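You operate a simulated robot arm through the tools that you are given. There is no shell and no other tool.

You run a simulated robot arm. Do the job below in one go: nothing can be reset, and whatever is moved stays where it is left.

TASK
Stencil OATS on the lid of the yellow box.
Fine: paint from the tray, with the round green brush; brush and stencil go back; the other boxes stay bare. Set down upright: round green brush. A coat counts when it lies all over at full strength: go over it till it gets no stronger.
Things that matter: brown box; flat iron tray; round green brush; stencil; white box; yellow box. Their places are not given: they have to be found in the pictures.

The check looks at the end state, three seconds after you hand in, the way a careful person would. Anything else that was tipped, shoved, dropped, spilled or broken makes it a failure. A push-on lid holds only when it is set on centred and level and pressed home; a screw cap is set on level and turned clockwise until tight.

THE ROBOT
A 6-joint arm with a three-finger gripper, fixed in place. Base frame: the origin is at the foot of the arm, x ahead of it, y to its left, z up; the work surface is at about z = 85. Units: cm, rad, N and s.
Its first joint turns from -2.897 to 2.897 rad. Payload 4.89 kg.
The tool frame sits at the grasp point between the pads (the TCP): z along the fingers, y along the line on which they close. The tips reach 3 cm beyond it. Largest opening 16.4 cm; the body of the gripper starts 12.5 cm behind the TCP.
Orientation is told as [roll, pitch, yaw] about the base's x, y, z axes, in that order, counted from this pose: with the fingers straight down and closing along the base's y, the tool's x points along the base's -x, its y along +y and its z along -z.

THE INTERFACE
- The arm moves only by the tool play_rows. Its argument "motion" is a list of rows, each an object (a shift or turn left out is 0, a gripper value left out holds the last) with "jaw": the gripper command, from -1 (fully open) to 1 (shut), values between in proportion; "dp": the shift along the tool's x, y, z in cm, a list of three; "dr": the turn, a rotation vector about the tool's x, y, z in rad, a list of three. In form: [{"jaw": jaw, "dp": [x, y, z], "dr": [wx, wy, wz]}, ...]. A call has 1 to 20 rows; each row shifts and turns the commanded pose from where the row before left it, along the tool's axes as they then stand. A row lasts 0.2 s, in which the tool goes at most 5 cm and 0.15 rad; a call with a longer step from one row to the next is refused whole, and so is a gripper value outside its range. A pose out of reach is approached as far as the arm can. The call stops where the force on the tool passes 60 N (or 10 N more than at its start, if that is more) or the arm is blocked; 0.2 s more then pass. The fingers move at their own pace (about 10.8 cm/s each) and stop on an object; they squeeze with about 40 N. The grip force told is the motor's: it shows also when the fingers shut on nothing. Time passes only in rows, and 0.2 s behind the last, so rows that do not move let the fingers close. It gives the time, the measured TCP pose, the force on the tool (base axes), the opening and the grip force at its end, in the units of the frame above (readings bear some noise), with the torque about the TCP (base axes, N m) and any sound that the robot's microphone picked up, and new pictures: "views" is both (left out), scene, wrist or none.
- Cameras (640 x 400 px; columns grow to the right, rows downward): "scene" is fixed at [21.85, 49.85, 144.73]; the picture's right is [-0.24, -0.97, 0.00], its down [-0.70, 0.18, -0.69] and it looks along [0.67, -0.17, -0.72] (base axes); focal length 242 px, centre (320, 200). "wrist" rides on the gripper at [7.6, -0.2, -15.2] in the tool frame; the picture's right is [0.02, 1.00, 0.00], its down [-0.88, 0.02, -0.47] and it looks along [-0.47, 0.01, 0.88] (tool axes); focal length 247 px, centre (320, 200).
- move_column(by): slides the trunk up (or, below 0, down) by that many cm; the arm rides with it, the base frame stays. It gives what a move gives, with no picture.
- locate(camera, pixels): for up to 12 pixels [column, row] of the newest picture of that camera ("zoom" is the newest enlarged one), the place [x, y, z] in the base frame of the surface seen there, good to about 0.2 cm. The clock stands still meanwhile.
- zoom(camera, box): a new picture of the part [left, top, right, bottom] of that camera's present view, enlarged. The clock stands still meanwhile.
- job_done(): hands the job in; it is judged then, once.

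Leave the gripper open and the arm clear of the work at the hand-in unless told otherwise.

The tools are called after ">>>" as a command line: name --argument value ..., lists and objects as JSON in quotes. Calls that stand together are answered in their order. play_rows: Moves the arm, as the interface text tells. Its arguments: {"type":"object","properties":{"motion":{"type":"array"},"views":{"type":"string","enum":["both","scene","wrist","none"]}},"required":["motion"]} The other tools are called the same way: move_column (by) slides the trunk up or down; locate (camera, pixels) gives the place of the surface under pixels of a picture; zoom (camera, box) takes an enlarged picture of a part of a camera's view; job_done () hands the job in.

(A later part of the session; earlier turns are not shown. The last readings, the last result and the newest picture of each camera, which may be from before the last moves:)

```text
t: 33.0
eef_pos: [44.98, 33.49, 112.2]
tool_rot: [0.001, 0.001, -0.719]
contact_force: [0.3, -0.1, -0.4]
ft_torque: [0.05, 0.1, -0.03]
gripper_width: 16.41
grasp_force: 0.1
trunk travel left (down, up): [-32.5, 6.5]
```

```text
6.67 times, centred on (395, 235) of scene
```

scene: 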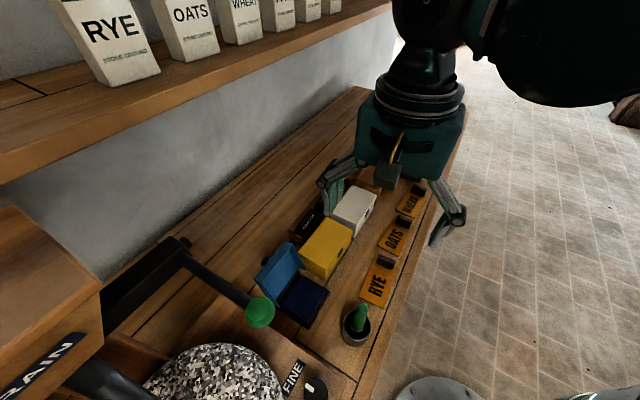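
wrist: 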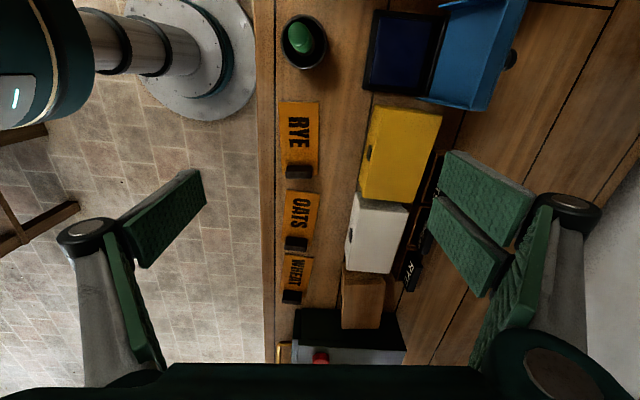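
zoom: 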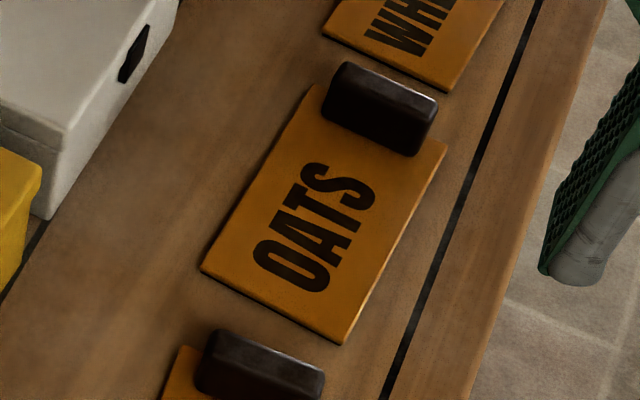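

The OATS plate is centred near (57.1, 18.0), 12.2×6.3 cm, with its handle block near (60.4, 14.3), top z≈88.6. Now I'll look at the brush and cup in detail.

>>> zoom --camera "wrist" --box '[260, 0, 350, 80]'

>>> locate --camera "zoom" --pixels '[[310, 220], [310, 300], [260, 330], [160, 220], [220, 350], [440, 240], [330, 355], [300, 120], [200, 120], [300, 170]]'

>>> zoom --camera "scene" --box '[330, 290, 390, 350]'

>>> locate --camera "zoom" --pixels '[[300, 130], [320, 80], [290, 200], [280, 260], [130, 230], [480, 250], [300, 330], [300, 390], [100, 300], [290, 230]]'

```text
5.00 times, centred on (305, 40) of wrist
```

zoom: 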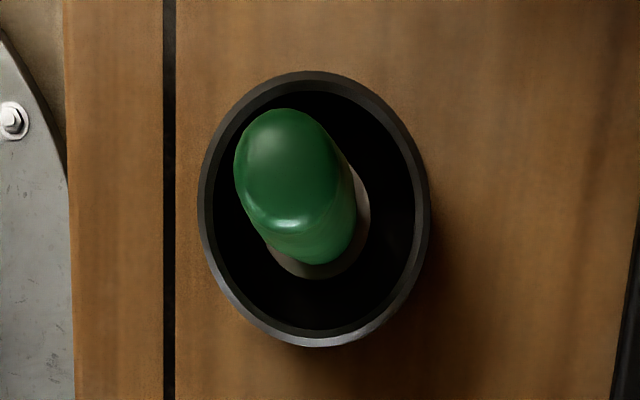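

```text
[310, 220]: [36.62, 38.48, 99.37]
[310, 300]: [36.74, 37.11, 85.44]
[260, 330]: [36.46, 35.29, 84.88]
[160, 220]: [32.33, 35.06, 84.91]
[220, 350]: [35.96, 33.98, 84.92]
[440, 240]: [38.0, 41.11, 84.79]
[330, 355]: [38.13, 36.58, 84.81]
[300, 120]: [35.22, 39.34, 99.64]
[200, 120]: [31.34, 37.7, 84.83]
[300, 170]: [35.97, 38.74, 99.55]
```

```text
6.67 times, centred on (360, 320) of scene
```

zoom: 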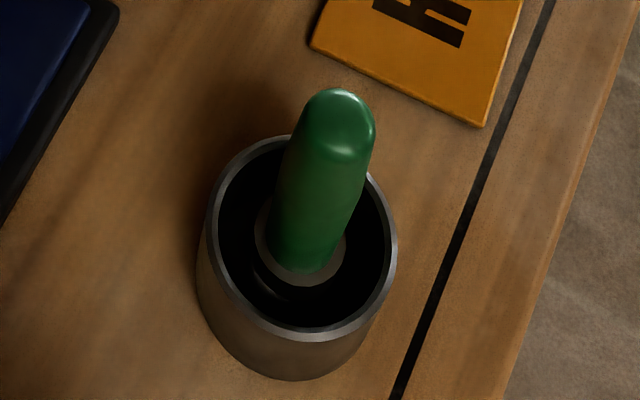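

```text
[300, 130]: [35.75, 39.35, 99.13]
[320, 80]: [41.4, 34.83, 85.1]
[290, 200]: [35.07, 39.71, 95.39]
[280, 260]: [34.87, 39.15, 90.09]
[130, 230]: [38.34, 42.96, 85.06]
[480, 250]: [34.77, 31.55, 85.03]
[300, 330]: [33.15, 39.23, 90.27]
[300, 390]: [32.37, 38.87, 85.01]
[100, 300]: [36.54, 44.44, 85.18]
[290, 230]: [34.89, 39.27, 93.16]
```

The brush stands upright in the middle of its cup: handle axis ≈ (35.5, 38.6), top z≈99.8, handle ≈2.1 cm thick, cup rim z≈90.3. 

First the stencil: I'll turn the gripper so the fingers close along the plate's long axis (yaw 0.72), part-close to ~6 cm, and go above its handle at (60.4, 14.2).

>>> play_rows --motion '[{"jaw": 0.27, "dr": [0, 0, -0.144]}, {"dr": [0, 0, -0.144]}, {"dr": [0, 0, -0.144]}, {"dr": [0, 0, -0.144]}, {"dr": [0, 0, -0.144]}, {"dr": [0, 0, -0.144]}, {"dr": [0, 0, -0.144]}, {"dr": [0, 0, -0.144]}, {"dr": [0, 0, -0.144]}, {"dr": [0, 0, -0.144]}, {"dp": [0.18, -4.11, 1.2]}, {"dp": [0.18, -4.11, 1.2]}, {"dp": [0.18, -4.11, 1.2]}, {"dp": [0.18, -4.11, 1.2]}, {"dp": [0.18, -4.11, 1.2]}, {"dp": [0.18, -4.11, 1.2]}]' --views "both"

```text
t: 36.4
eef_pos: [60.51, 14.38, 104.98]
tool_rot: [0.001, 0.0, 0.72]
contact_force: [-1.1, 0.2, -0.4]
ft_torque: [-0.08, -0.12, 0.02]
gripper_width: 6.01
grasp_force: 0.1
trunk travel left (down, up): [-32.5, 6.5]
```

scene: 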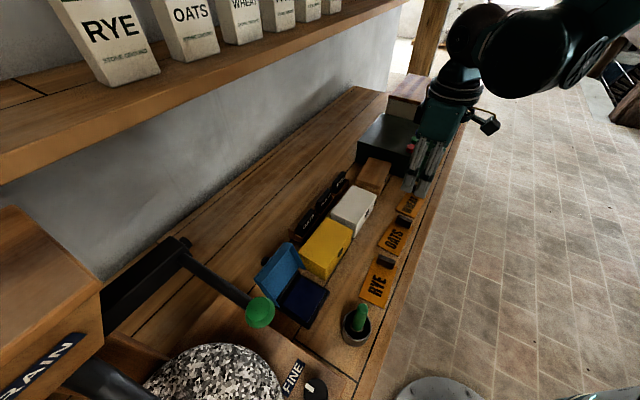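
wrist: 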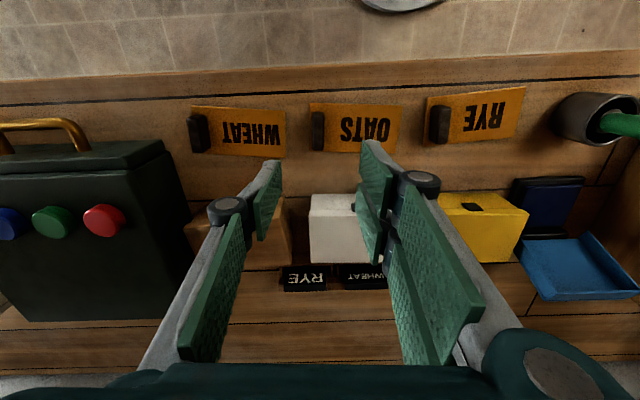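

The handle appears at about (318,131) just below the gripper. I'll measure its top from here to centre the grasp.

>>> zoom --camera "wrist" --box '[290, 90, 400, 165]'

>>> locate --camera "zoom" --pixels '[[150, 130], [170, 130], [190, 130], [205, 130], [135, 200], [165, 200], [195, 200], [150, 300], [170, 300], [175, 340], [170, 260], [215, 300]]'

```text
5.33 times, centred on (345, 128) of wrist
```

zoom: 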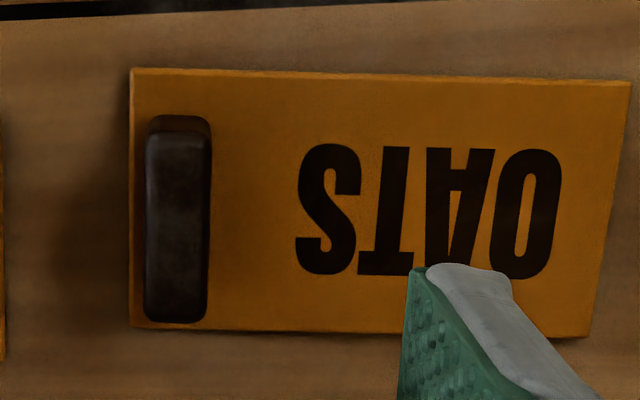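

```text
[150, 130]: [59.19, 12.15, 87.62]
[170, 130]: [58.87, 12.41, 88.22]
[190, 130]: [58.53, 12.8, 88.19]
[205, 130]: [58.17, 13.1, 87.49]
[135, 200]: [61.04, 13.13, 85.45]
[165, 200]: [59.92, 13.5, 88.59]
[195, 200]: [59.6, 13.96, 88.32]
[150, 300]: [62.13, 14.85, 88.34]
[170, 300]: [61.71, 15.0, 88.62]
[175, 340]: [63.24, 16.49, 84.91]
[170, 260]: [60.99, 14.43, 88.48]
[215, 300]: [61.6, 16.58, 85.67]
```

Handle centre is about (60.27, 13.91), 1.2 cm thick, so I need to shift 0.5 cm along tool x and −0.2 along tool y. I'll narrow the opening to 4 cm and descend to TCP z≈89.3 (tips just above the plate).

>>> play_rows --motion '[{"jaw": 0.51, "dp": [0.49, -0.2, 0]}, {"dp": [0, 0, 4]}, {"dp": [0, 0, 4]}, {"dp": [0, 0, 4]}, {"dp": [0, 0, 2]}, {"dp": [0, 0, 1]}, {"dp": [0, 0, 0.65]}]' --views "both"

```text
t: 38.0
eef_pos: [61.16, 14.15, 90.87]
tool_rot: [0.002, 0.002, 0.72]
contact_force: [0.1, 0.1, -0.5]
ft_torque: [-0.02, -0.03, -0.02]
gripper_width: 4.02
grasp_force: 0.1
out of reach, approached as far as the arm can: row 5, 6, 7
trunk travel left (down, up): [-32.5, 6.5]
```

scene: 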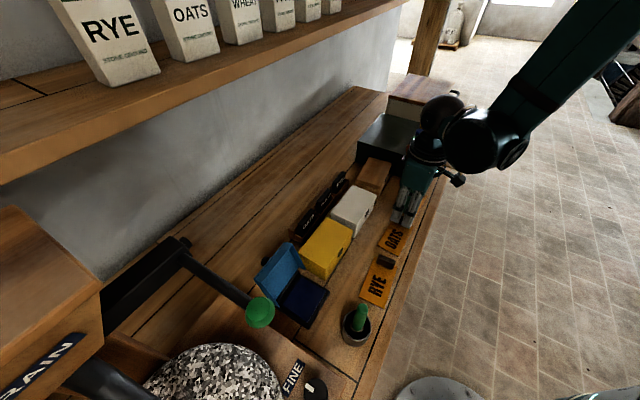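
wrist: 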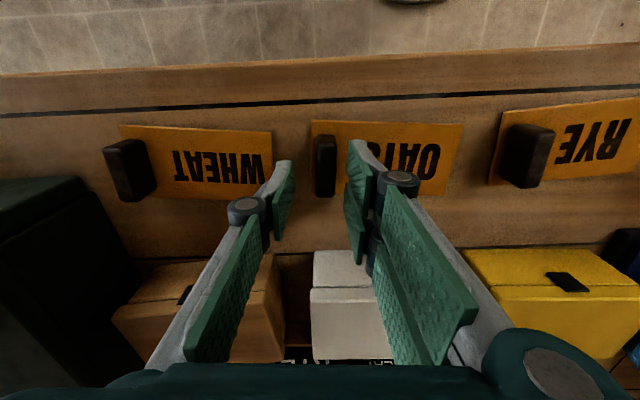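

The raised trunk limits the downward reach. I'll go up 22 cm and lower the trunk by 20 cm to its original height, which brings the tool back down near here.

>>> play_rows --motion '[{"dp": [0, 0, -4.5]}, {"dp": [0, 0, -4.5]}, {"dp": [0, 0, -4.5]}, {"dp": [0, 0, -4.5]}, {"dp": [0, 0, -4.5]}, {"dp": [0, 0, -2.5]}]' --views "none"

>>> move_column --by -20

```text
t: 39.4
eef_pos: [61.34, 14.48, 115.86]
tool_rot: [-0.002, 0.001, 0.721]
contact_force: [0.3, -0.4, 0.1]
ft_torque: [0.01, 0.0, -0.03]
gripper_width: 4.02
grasp_force: 0.2
trunk travel left (down, up): [-32.5, 6.5]
```

```text
t: 41.5
eef_pos: [61.3, 14.33, 95.7]
tool_rot: [0.0, 0.001, 0.721]
contact_force: [0.0, -0.8, -0.7]
ft_torque: [0.03, 0.01, -0.02]
gripper_width: 4.0
grasp_force: 0.1
trunk travel left (down, up): [-12.5, 26.5]
```

TCP is now at (61.3, 14.3, 95.7). I'll shift over the handle (tool x +1.05, y +0.36) and look.

>>> play_rows --motion '[{"dp": [1.05, 0.36, 0]}, {"dp": [0, 0, 0]}]' --views "wrist"

>>> zoom --camera "wrist" --box '[240, 80, 440, 220]'

```text
t: 42.1
eef_pos: [60.34, 13.92, 95.85]
tool_rot: [0.001, 0.0, 0.722]
contact_force: [1.0, 0.6, -0.2]
ft_torque: [-0.02, -0.02, -0.01]
gripper_width: 4.02
grasp_force: 0.2
trunk travel left (down, up): [-12.5, 26.5]
```

wrist: 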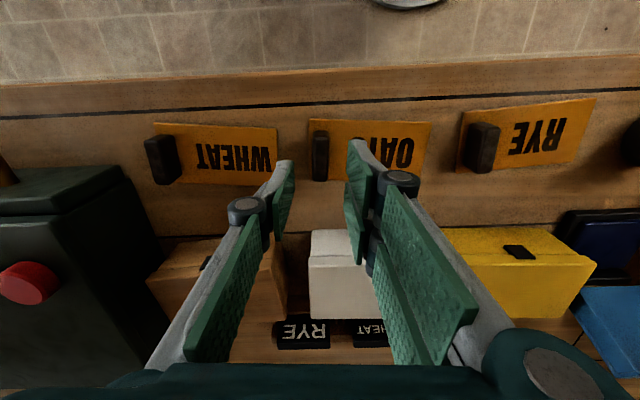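

```text
2.86 times, centred on (340, 150) of wrist
```

zoom: 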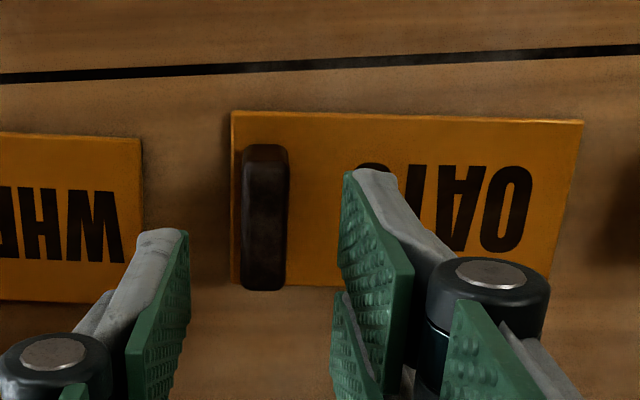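

The handle sits midway between the fingers (zoom x≈265 between 187 and 345). I'll descend 6.6 cm to z≈89.2 and close.

>>> play_rows --motion '[{"dp": [0, 0, 2.5]}, {"dp": [0, 0, 2.5]}, {"dp": [0, 0, 1.2]}, {"dp": [0, 0, 0.4]}, {"dp": [0, 0, 0]}]' --views "both"

```text
t: 43.3
eef_pos: [60.29, 13.96, 89.34]
tool_rot: [0.0, 0.0, 0.722]
contact_force: [1.3, -0.3, -0.5]
ft_torque: [0.0, 0.04, 0.0]
gripper_width: 4.03
grasp_force: 0.0
trunk travel left (down, up): [-12.5, 26.5]
```

scene: 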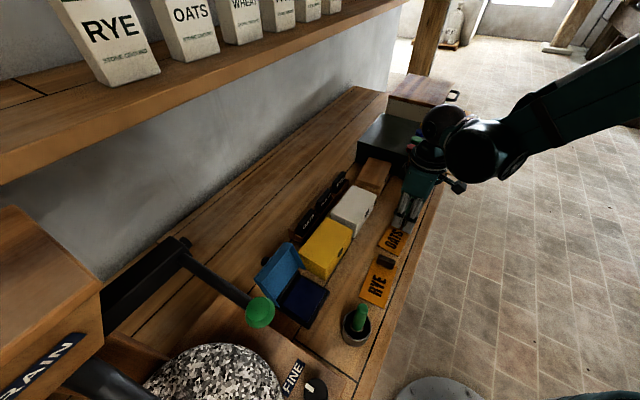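
wrist: 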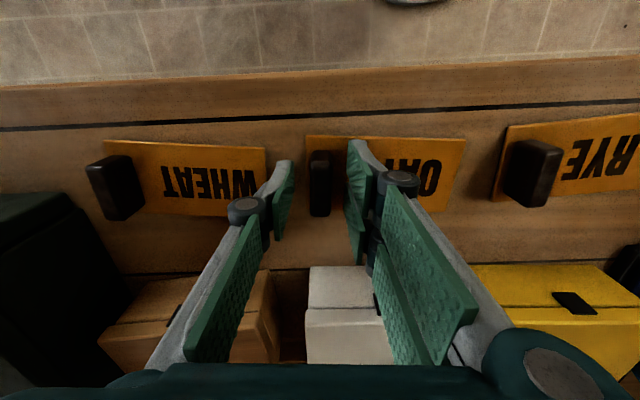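

Tips are at z≈86.3 either side of the handle. Closing on it.

>>> play_rows --motion '[{"jaw": 0.8}, {"jaw": 1}, {"jaw": 1}, {"jaw": 1}]' --views "wrist"

```text
t: 44.3
eef_pos: [60.34, 13.84, 89.29]
tool_rot: [0.001, -0.001, 0.72]
contact_force: [-0.3, 0.3, 0.0]
ft_torque: [0.03, -0.03, -0.02]
gripper_width: 1.57
grasp_force: 39.7
trunk travel left (down, up): [-12.5, 26.5]
```

wrist: 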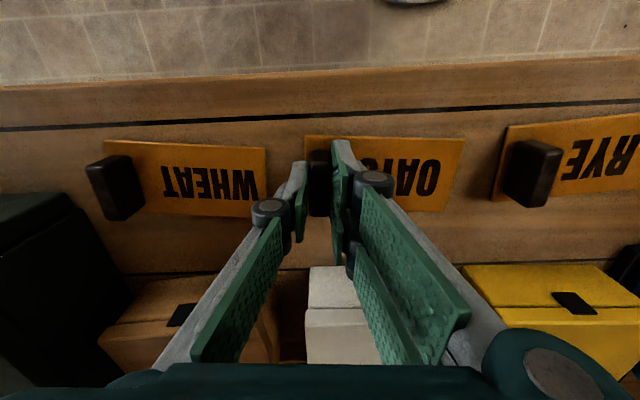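

Gripped at 1.57 cm with 40 N. I'll lift 15 cm and check that the plate hangs level.

>>> play_rows --motion '[{"dp": [0, 0, -0.5]}, {"dp": [0, 0, -1]}, {"dp": [0, 0, -2.5]}, {"dp": [0, 0, -4]}, {"dp": [0, 0, -4]}, {"dp": [0, 0, -3]}]' --views "both"

>>> zoom --camera "scene" --box '[370, 130, 470, 250]'

```text
t: 45.7
eef_pos: [60.23, 14.01, 104.3]
tool_rot: [0.0, 0.0, 0.721]
contact_force: [0.1, 0.7, -3.4]
ft_torque: [-0.08, 0.06, -0.05]
gripper_width: 1.57
grasp_force: 39.8
trunk travel left (down, up): [-12.5, 26.5]
```

scene: 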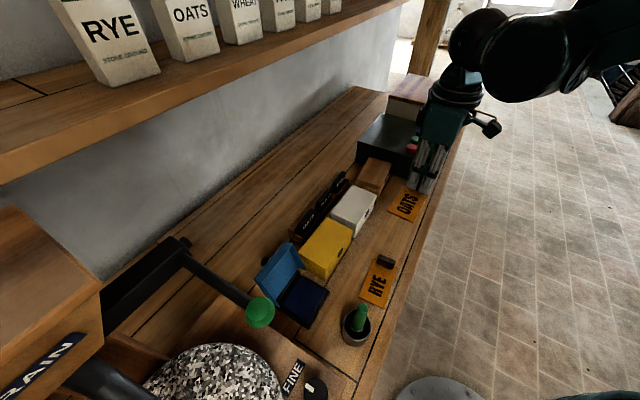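
wrist: 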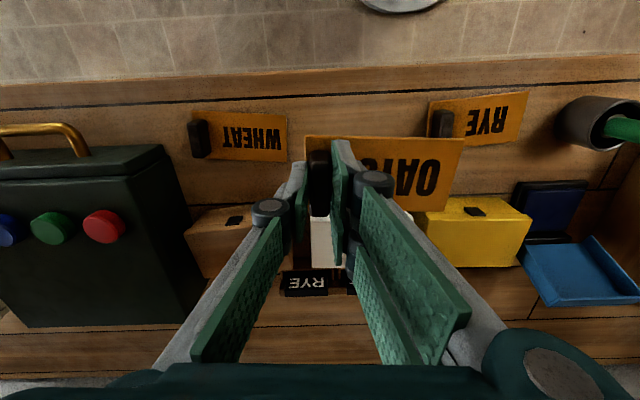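

```text
3.33 times, centred on (420, 190) of scene
```

zoom: 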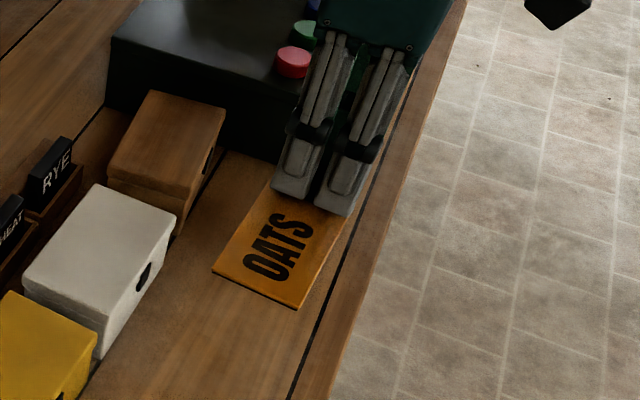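

The force reads −3.4 N, so the stencil weighs about 0.35 kg. I'll locate points on the plate to check it is level and where its corners are relative to the TCP.

>>> locate --camera "zoom" --pixels '[[218, 268], [294, 303], [265, 285], [256, 215], [330, 225], [262, 205], [340, 210], [240, 240], [315, 262]]'

>>> locate --camera "wrist" --pixels '[[460, 142], [448, 207], [400, 142], [395, 208], [306, 140], [308, 210], [430, 175], [430, 205]]'

```text
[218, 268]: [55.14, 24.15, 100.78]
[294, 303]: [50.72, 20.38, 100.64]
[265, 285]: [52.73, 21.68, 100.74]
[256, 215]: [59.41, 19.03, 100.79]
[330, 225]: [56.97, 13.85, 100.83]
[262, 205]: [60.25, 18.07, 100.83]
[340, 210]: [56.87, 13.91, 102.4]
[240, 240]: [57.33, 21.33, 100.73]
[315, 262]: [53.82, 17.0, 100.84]
```

```text
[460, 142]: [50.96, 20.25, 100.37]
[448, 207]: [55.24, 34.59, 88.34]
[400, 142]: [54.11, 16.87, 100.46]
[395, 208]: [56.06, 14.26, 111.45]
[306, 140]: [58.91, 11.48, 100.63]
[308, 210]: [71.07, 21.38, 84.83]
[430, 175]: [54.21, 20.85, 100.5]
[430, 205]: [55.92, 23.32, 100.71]
```

The plate hangs level (z≈100.7 all over). It reaches 11.1 cm back from the TCP, and the letters are centred about 6.4 cm back. To centre the letters on the yellow lid I want the TCP at about (60.4, 35.1) with yaw 0.74. I'll move there at this height.

>>> play_rows --motion '[{"dp": [-2.33, 2.62, 0]}, {"dp": [-2.33, 2.62, 0]}, {"dp": [-2.33, 2.62, 0]}, {"dp": [-2.33, 2.62, 0]}, {"dp": [-2.33, 2.62, 0]}, {"dp": [-2.33, 2.62, 0], "dr": [0, 0, -0.02]}, {"dp": [0, 0, 0]}]' --views "both"

>>> zoom --camera "scene" --box '[280, 190, 390, 290]'

```text
t: 47.3
eef_pos: [60.48, 35.01, 104.32]
tool_rot: [0.002, -0.001, 0.741]
contact_force: [-0.1, 0.0, -3.1]
ft_torque: [-0.12, -0.01, 0.01]
gripper_width: 1.57
grasp_force: 40.1
trunk travel left (down, up): [-12.5, 26.5]
```

scene: 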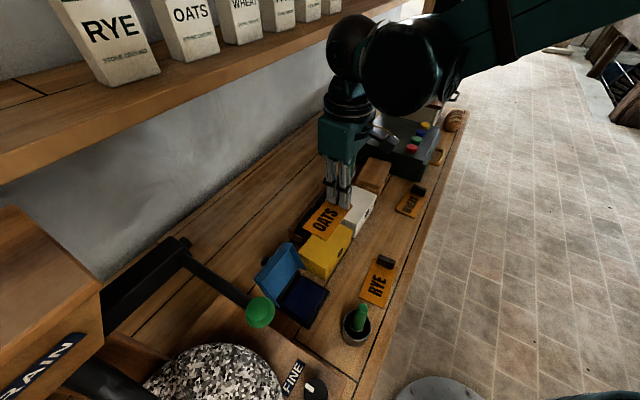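
wrist: 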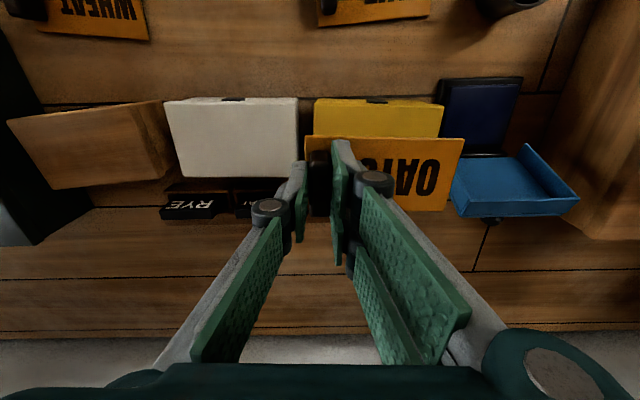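

```text
4.00 times, centred on (335, 240) of scene
```

zoom: 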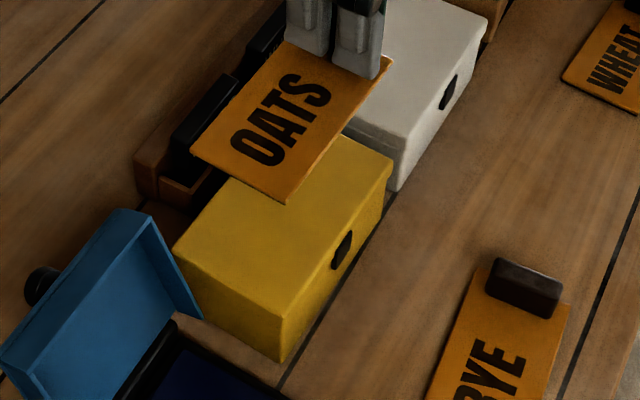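

It hovers above the lid. I'll descend to TCP z≈97 (plate bottom about 0.8 cm above the lid) and check alignment.

>>> play_rows --motion '[{"dp": [0, 0, 3]}, {"dp": [0, 0, 3]}, {"dp": [0, 0, 1.2]}, {"dp": [0, 0, 0]}]' --views "both"

>>> zoom --camera "scene" --box '[280, 190, 390, 290]'

>>> zoom --camera "wrist" --box '[280, 80, 500, 230]'

```text
t: 48.3
eef_pos: [60.36, 34.96, 97.01]
tool_rot: [0.001, 0.0, 0.74]
contact_force: [-0.4, -1.0, -2.8]
ft_torque: [-0.12, -0.03, 0.02]
gripper_width: 1.55
grasp_force: 39.8
trunk travel left (down, up): [-12.5, 26.5]
```

scene: 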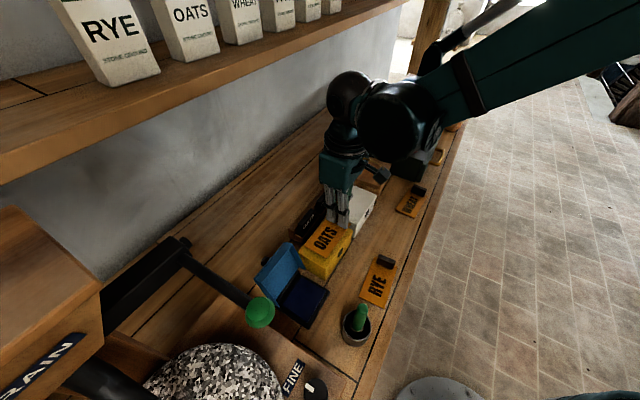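
wrist: 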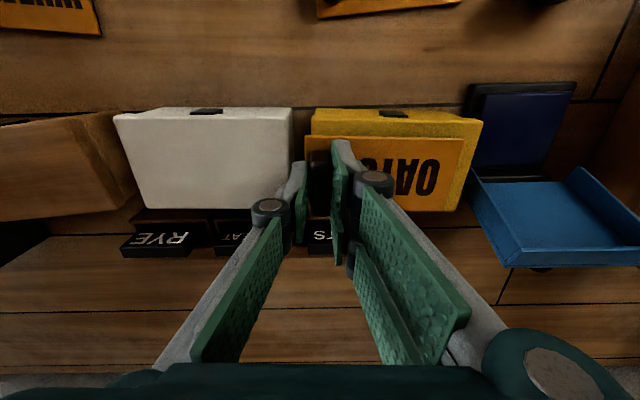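

```text
4.00 times, centred on (335, 240) of scene
```

zoom: 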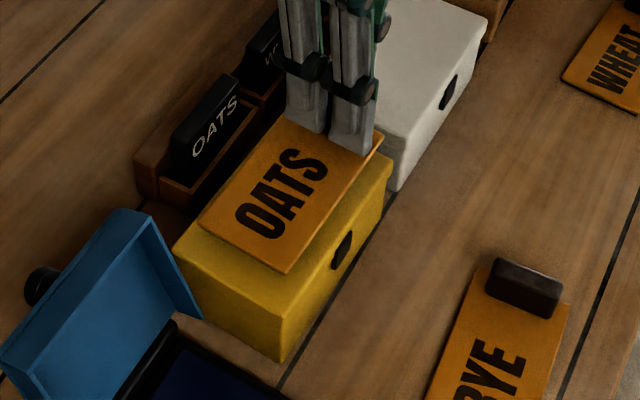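

```text
2.67 times, centred on (390, 155) of wrist
```

zoom: 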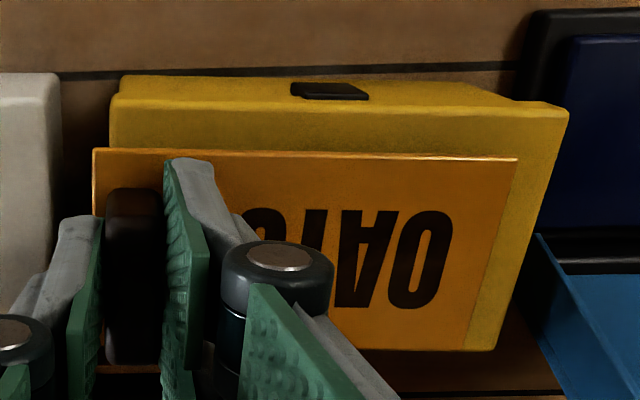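

From this view the plate may sit a bit far toward the wall. I'll locate plate corners and lid edges to compute the offset.

>>> locate --camera "zoom" --pixels '[[514, 163], [464, 345], [100, 155], [560, 115], [496, 340], [535, 200], [300, 110], [200, 110], [450, 115], [130, 105], [400, 165], [500, 250]]'

>>> locate --camera "scene" --pixels '[[306, 245], [325, 256], [347, 226], [351, 230], [324, 266], [327, 274], [299, 253], [334, 250]]'

```text
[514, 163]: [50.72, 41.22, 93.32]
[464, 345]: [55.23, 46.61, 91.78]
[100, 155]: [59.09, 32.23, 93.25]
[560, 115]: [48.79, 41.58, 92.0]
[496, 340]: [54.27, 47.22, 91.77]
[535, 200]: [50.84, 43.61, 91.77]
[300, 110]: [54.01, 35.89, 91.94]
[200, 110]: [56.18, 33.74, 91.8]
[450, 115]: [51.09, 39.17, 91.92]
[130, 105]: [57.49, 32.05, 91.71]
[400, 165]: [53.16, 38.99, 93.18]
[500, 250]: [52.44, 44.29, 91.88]
```

```text
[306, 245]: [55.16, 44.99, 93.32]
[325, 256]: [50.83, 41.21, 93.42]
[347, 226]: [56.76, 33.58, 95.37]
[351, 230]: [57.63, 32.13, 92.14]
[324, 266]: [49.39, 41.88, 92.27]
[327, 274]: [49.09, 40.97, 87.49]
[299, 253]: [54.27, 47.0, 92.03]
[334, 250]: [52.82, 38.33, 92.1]
```

The plate spans the lid well: letters centred, about 1.1 cm margin front and back, and the handle end overhangs 0.7 cm. Lowering gently to contact.

>>> play_rows --motion '[{"dp": [0, 0, 0.3]}, {"dp": [0, 0, 0.25]}, {"dp": [0, 0, 0.1]}, {"dp": [0, 0, 0.0]}]' --views "none"

```text
t: 49.3
eef_pos: [60.48, 35.0, 96.39]
tool_rot: [0.001, 0.0, 0.74]
contact_force: [-1.3, -0.4, -2.2]
ft_torque: [0.06, 0.02, 0.04]
gripper_width: 1.57
grasp_force: 39.6
trunk travel left (down, up): [-12.5, 26.5]
```

>>> play_rows --motion '[{"dp": [0, 0, 0.1]}, {"dp": [0, 0, 0.0]}]' --views "none"

```text
t: 49.9
eef_pos: [60.47, 34.99, 96.27]
tool_rot: [0.0, 0.0, 0.739]
contact_force: [0.4, 0.1, -2.4]
ft_torque: [0.04, -0.04, -0.09]
gripper_width: 1.58
grasp_force: 39.9
trunk travel left (down, up): [-12.5, 26.5]
```

Force is −2.4 N, so contact is only just starting if at all. Another 0.1 cm.

>>> play_rows --motion '[{"dp": [0, 0, 0.1]}, {"dp": [0, 0, 0.0]}]' --views "none"

```text
t: 50.5
eef_pos: [60.46, 34.93, 96.08]
tool_rot: [0.0, 0.0, 0.74]
contact_force: [4.8, -1.0, 17.0]
ft_torque: [-0.04, -0.07, -0.07]
gripper_width: 1.54
grasp_force: 39.9
trunk travel left (down, up): [-12.5, 26.5]
```

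Contact: +17 N. I'll ease up 0.1 cm and check the force before letting go.

>>> play_rows --motion '[{"dp": [0, 0, -0.08]}, {"dp": [0, 0, 0.0]}]' --views "none"

```text
t: 51.1
eef_pos: [60.36, 35.0, 96.25]
tool_rot: [0.001, 0.001, 0.74]
contact_force: [1.0, -1.9, 0.8]
ft_torque: [-0.04, -0.13, -0.07]
gripper_width: 1.55
grasp_force: 40.2
trunk travel left (down, up): [-12.5, 26.5]
```

Force about 0.8 N: the plate now rests on the lid. I'll open gently to ~3.3 cm (white box is 2 cm away and lower than the tips).

>>> play_rows --motion '[{"jaw": 0.75}, {"jaw": 0.6}, {"jaw": 0.6}]' --views "both"

>>> zoom --camera "scene" --box '[280, 190, 390, 290]'

```text
t: 51.9
eef_pos: [60.4, 35.08, 96.24]
tool_rot: [-0.001, 0.001, 0.74]
contact_force: [-0.1, 0.1, -0.1]
ft_torque: [0.03, 0.01, 0.02]
gripper_width: 3.24
grasp_force: 0.1
trunk travel left (down, up): [-12.5, 26.5]
```

scene: 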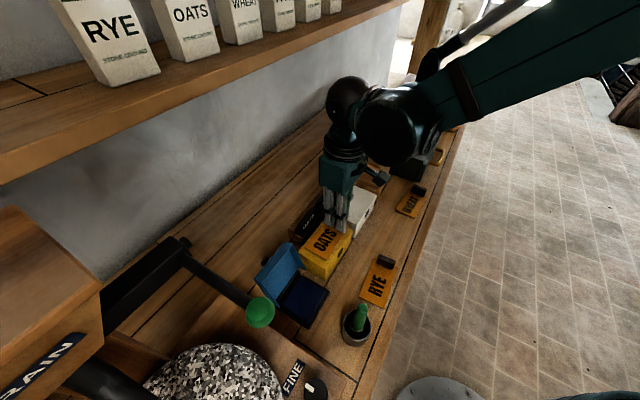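
wrist: 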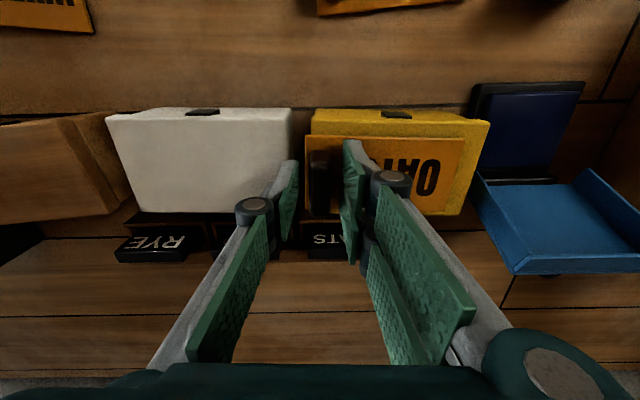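

```text
4.00 times, centred on (335, 240) of scene
```

zoom: 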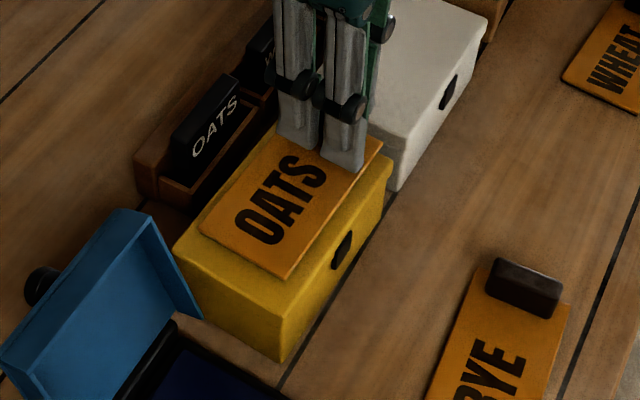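

The stencil lies on the lid and the gripper is free (force ~0). I'll rise straight up 14 cm and turn to yaw 2.42 for the brush work (keeps the gripper body and camera clear of the mill knob).

>>> play_rows --motion '[{"dp": [0, 0, -1]}, {"dp": [0, 0, -3]}, {"dp": [0, 0, -5]}, {"dp": [0, 0, -5]}, {"dr": [0, 0, -0.14]}, {"dr": [0, 0, -0.14]}, {"dr": [0, 0, -0.14]}, {"dr": [0, 0, -0.14]}, {"dr": [0, 0, -0.14]}, {"dr": [0, 0, -0.14]}, {"dr": [0, 0, -0.14]}, {"dr": [0, 0, -0.14]}, {"dr": [0, 0, -0.14]}, {"dr": [0, 0, -0.14]}, {"dr": [0, 0, -0.14]}, {"dr": [0, 0, -0.14]}]' --views "both"

```text
t: 55.3
eef_pos: [60.41, 34.94, 110.19]
tool_rot: [0.0, 0.001, 2.423]
contact_force: [0.7, -0.2, -0.6]
ft_torque: [-0.01, -0.02, -0.02]
gripper_width: 3.28
grasp_force: 0.0
trunk travel left (down, up): [-12.5, 26.5]
```

scene: 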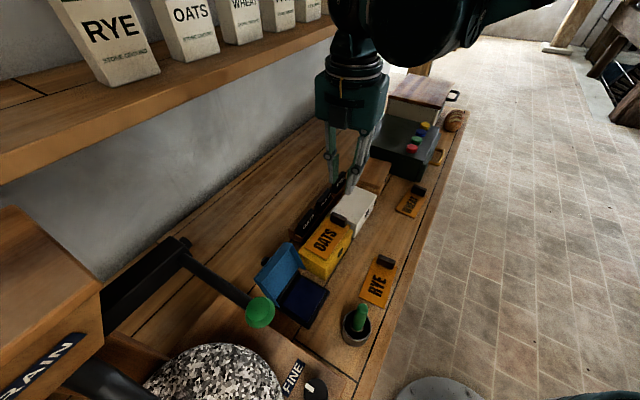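
wrist: 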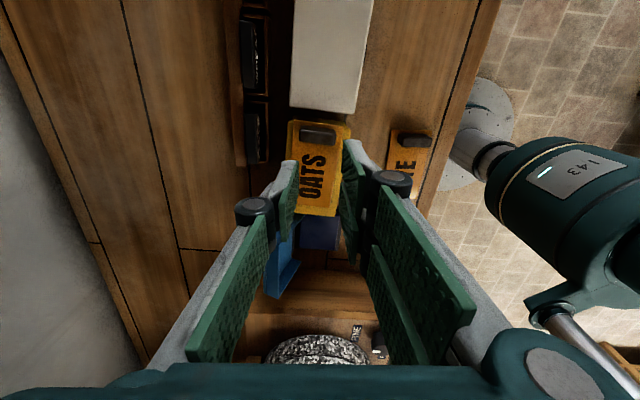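

The stencil lies well on the lid. Now I'll move over the brush at (35.5, 38.6), opening to ~5 cm.

>>> play_rows --motion '[{"jaw": 0.4, "dp": [-3.52, 2.28, 0]}, {"dp": [-3.52, 2.28, 0]}, {"dp": [-3.52, 2.28, 0]}, {"dp": [-3.52, 2.28, 0]}, {"dp": [-3.52, 2.28, 0]}, {"dp": [-3.52, 2.28, 0]}, {"dp": [0, 0, 0]}]' --views "both"

>>> zoom --camera "wrist" --box '[240, 70, 400, 220]'

>>> zoom --camera "scene" --box '[290, 250, 430, 370]'

```text
t: 56.9
eef_pos: [35.37, 38.53, 110.31]
tool_rot: [-0.001, -0.002, 2.422]
contact_force: [1.2, -0.3, -0.3]
ft_torque: [0.04, 0.04, -0.03]
gripper_width: 4.93
grasp_force: 0.0
trunk travel left (down, up): [-12.5, 26.5]
```

scene: 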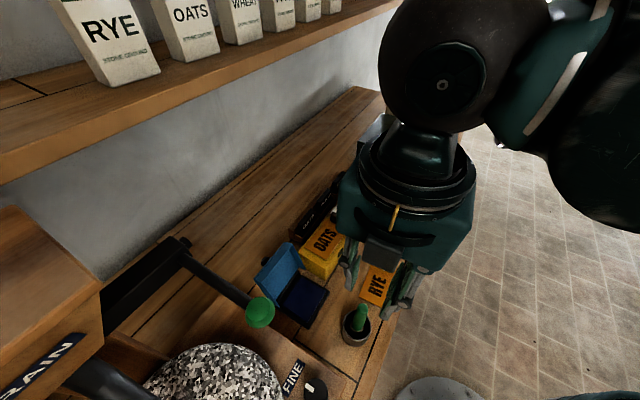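
wrist: 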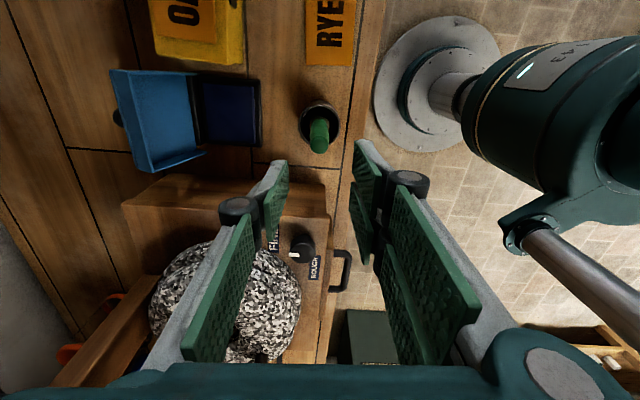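

```text
2.67 times, centred on (320, 145) of wrist
```

zoom: 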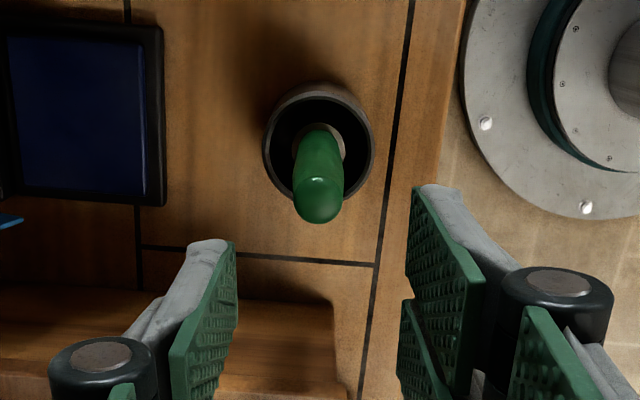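

```text
3.33 times, centred on (360, 310) of scene
```

zoom: 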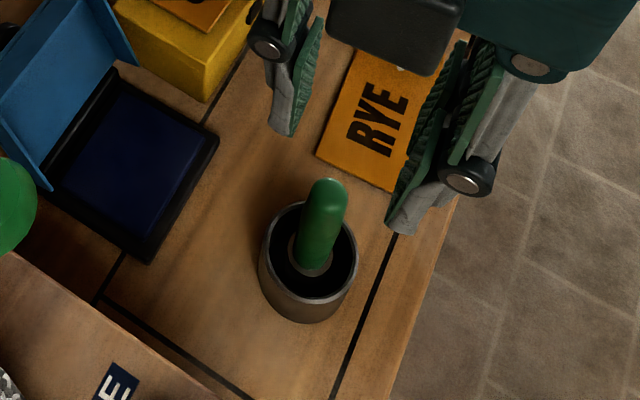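

The brush top appears at about (319,147) where (320,149) is expected, so it's aligned. I'll descend to z≈96.5 around the handle, staying above the cup rim.

>>> play_rows --motion '[{"dp": [0, 0, 4]}, {"dp": [0, 0, 4]}, {"dp": [0, 0, 3]}, {"dp": [0, 0, 2]}, {"dp": [0, 0, 0.8]}, {"dp": [0, 0, 0]}]' --views "both"

>>> zoom --camera "wrist" --box '[240, 110, 400, 260]'

```text
t: 58.3
eef_pos: [35.42, 38.59, 96.26]
tool_rot: [0.0, -0.001, 2.422]
contact_force: [-0.7, 0.1, -0.1]
ft_torque: [-0.02, 0.04, -0.01]
gripper_width: 4.91
grasp_force: 0.1
trunk travel left (down, up): [-12.5, 26.5]
```

scene: 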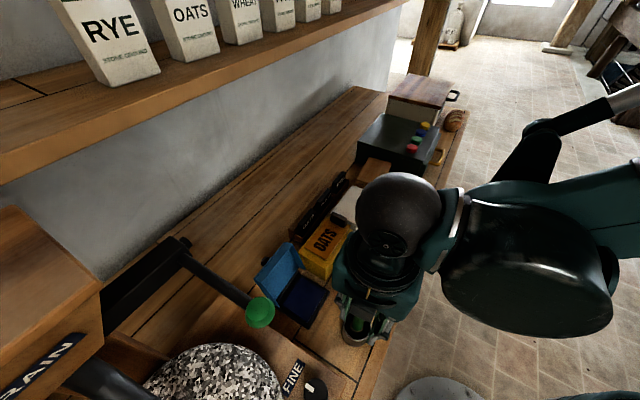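
wrist: 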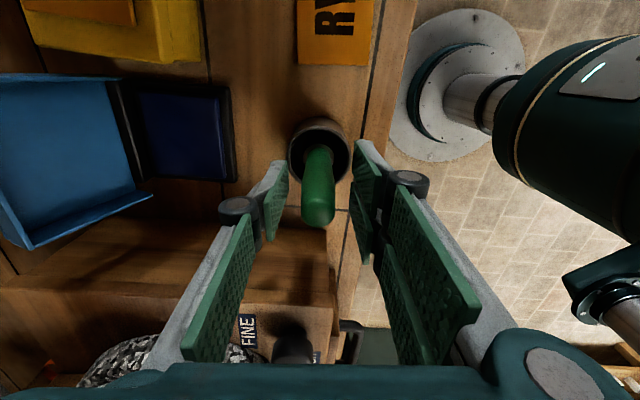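

```text
2.67 times, centred on (320, 185) of wrist
```

zoom: 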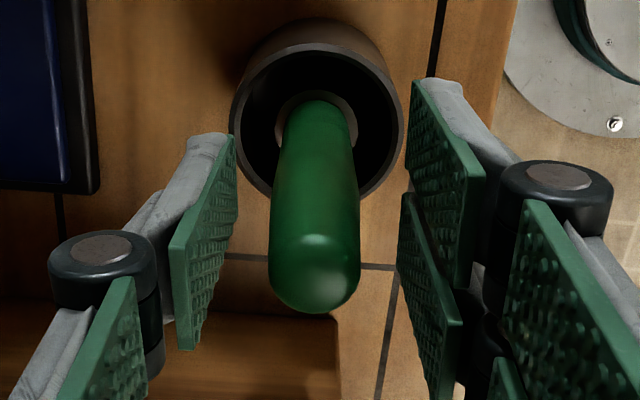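

The handle is about 0.15 cm to the left of the finger centre; I'll shift tool y −0.15 and close.

>>> play_rows --motion '[{"dp": [0, -0.15, 0]}, {"jaw": 0.6}, {"jaw": 0.8}, {"jaw": 1}, {"jaw": 1}, {"jaw": 1}]' --views "wrist"

>>> zoom --camera "wrist" --box '[240, 110, 400, 260]'

```text
t: 59.7
eef_pos: [35.6, 38.74, 96.36]
tool_rot: [0.0, 0.0, 2.42]
contact_force: [0.4, -0.6, -0.4]
ft_torque: [0.03, -0.03, -0.03]
gripper_width: 2.16
grasp_force: 40.3
trunk travel left (down, up): [-12.5, 26.5]
```

wrist: 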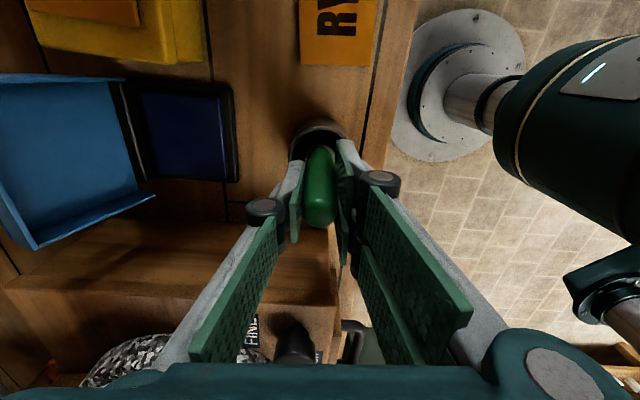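

```text
2.67 times, centred on (320, 185) of wrist
```

zoom: 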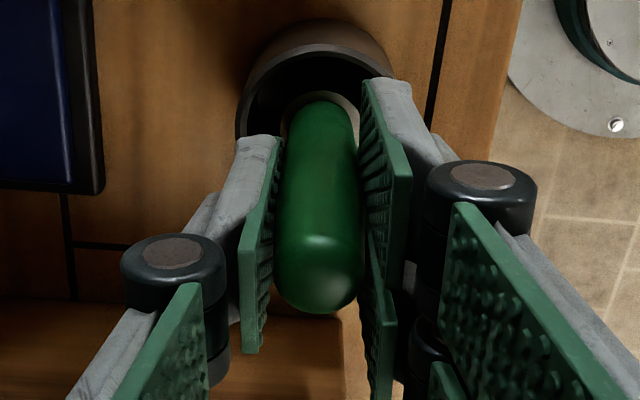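

The brush is gripped (2.16 cm). I'll lift it straight up 13 cm and look at it.

>>> play_rows --motion '[{"dp": [0, 0, -1]}, {"dp": [0, 0, -3]}, {"dp": [0, 0, -4]}, {"dp": [0, 0, -5]}, {"dp": [0, 0, 0]}]' --views "both"

>>> zoom --camera "scene" --box '[290, 230, 430, 370]'

```text
t: 60.9
eef_pos: [35.52, 38.76, 109.24]
tool_rot: [0.0, 0.0, 2.42]
contact_force: [0.6, -0.3, -0.5]
ft_torque: [0.02, 0.0, 0.0]
gripper_width: 2.15
grasp_force: 40.0
trunk travel left (down, up): [-12.5, 26.5]
```

scene: 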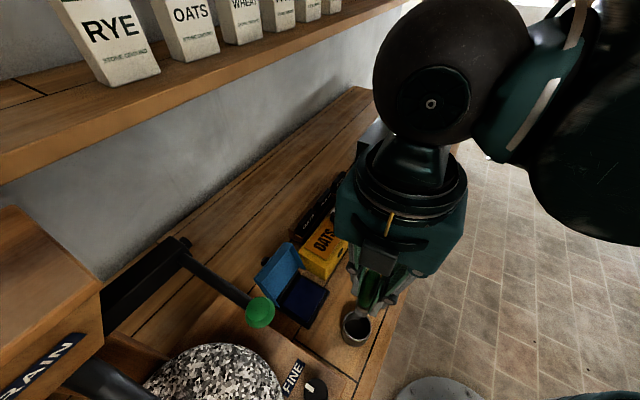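
wrist: 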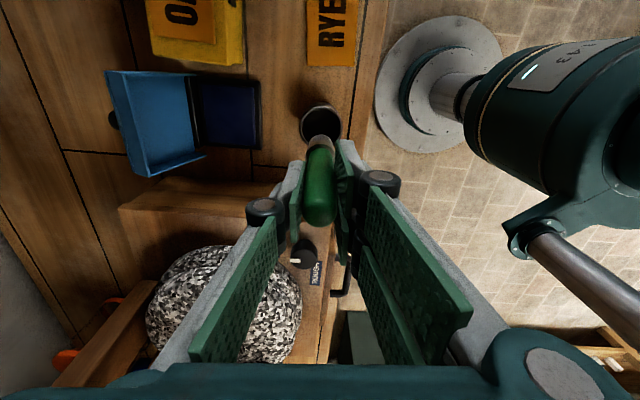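

```text
2.86 times, centred on (360, 300) of scene
```

zoom: 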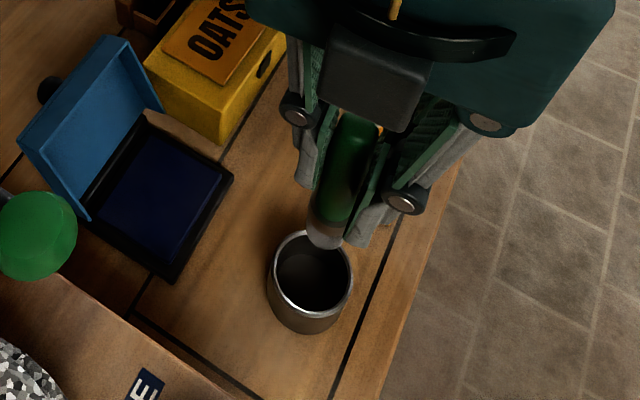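

I'll look at the brush tip and cup more closely to find the tip's height.

>>> zoom --camera "scene" --box '[330, 270, 400, 350]'

>>> locate --camera "zoom" --pixels '[[290, 180], [290, 215], [290, 222], [285, 235], [240, 280], [310, 150]]'

>>> zoom --camera "wrist" --box '[280, 80, 370, 160]'

>>> locate --camera "zoom" --pixels '[[280, 290], [280, 300], [270, 180], [250, 230], [280, 320], [150, 200]]'

```text
5.00 times, centred on (365, 310) of scene
```

zoom: 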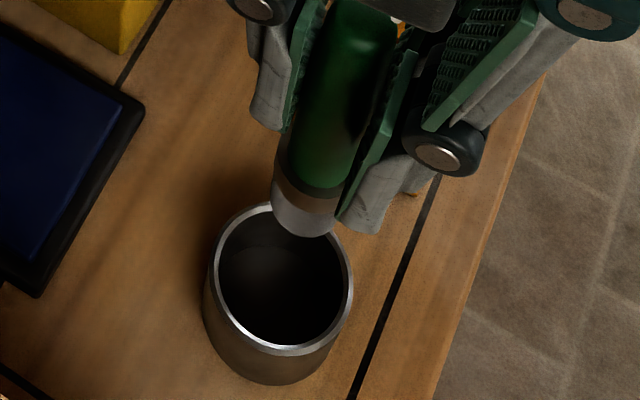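

```text
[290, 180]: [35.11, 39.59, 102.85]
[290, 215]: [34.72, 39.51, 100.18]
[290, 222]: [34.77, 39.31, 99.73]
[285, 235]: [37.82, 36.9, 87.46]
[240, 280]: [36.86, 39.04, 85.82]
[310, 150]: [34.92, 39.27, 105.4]
```

```text
5.00 times, centred on (325, 120) of wrist
```

zoom: 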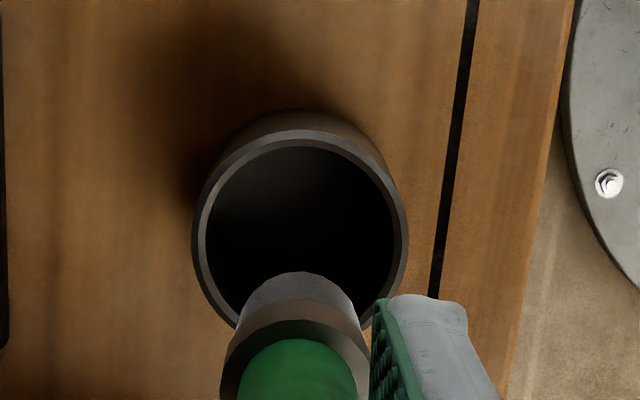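

```text
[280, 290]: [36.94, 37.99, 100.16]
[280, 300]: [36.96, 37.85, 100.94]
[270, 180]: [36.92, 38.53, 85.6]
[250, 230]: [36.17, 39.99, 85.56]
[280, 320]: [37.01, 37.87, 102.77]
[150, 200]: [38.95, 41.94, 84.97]
```

Brush tip is about 10.7 cm below the TCP, bristles ≈2.5 cm across. The blue paint surface is centred near (45.2, 47.9). I'll go above its front half at (44.5, 47.2).

>>> play_rows --motion '[{"dp": [0.39, -4.09, 0]}, {"dp": [0.39, -4.09, 0]}, {"dp": [0.39, -4.09, 0]}, {"dp": [0, 0, 4]}, {"dp": [0, 0, 3]}, {"dp": [0, 0, 2]}, {"dp": [0, 0, 1]}, {"dp": [0, 0, 0]}]' --views "both"

>>> zoom --camera "wrist" --box '[240, 90, 400, 240]'

```text
t: 62.7
eef_pos: [44.53, 47.24, 99.49]
tool_rot: [0.001, 0.0, 2.422]
contact_force: [-0.3, 0.1, -0.5]
ft_torque: [-0.04, 0.05, 0.0]
gripper_width: 2.2
grasp_force: 40.2
trunk travel left (down, up): [-12.5, 26.5]
```

scene: 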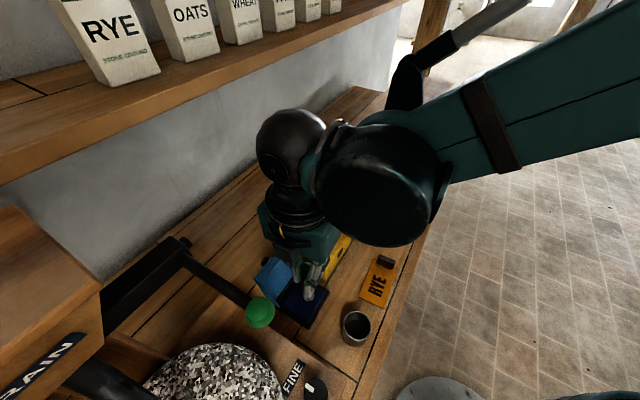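
wrist: 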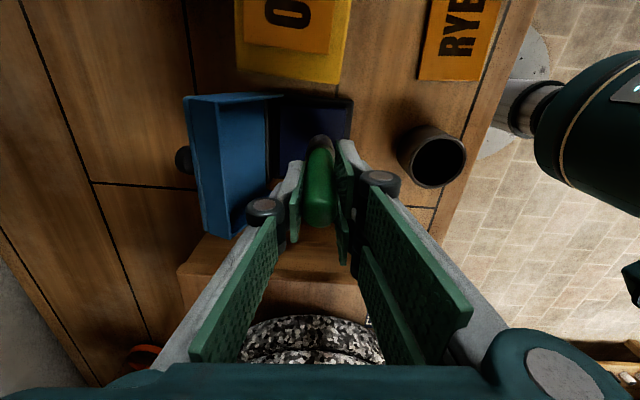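

```text
2.67 times, centred on (320, 165) of wrist
```

zoom: 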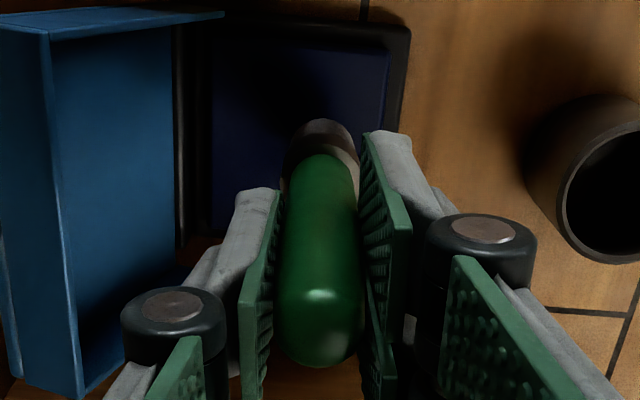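

The brush is over the blue surface. I'll lower in small steps until I feel contact.

>>> play_rows --motion '[{"dp": [0, 0, 0.8]}, {"dp": [0, 0, 0.5]}, {"dp": [0, 0, 0.2]}, {"dp": [0, 0, 0.2]}, {"dp": [0, 0, 0]}]' --views "none"

```text
t: 63.9
eef_pos: [44.73, 47.2, 97.74]
tool_rot: [0.0, -0.001, 2.422]
contact_force: [-0.5, 0.5, 6.6]
ft_torque: [0.11, 0.03, 0.0]
gripper_width: 2.17
grasp_force: 39.9
trunk travel left (down, up): [-12.5, 26.5]
```

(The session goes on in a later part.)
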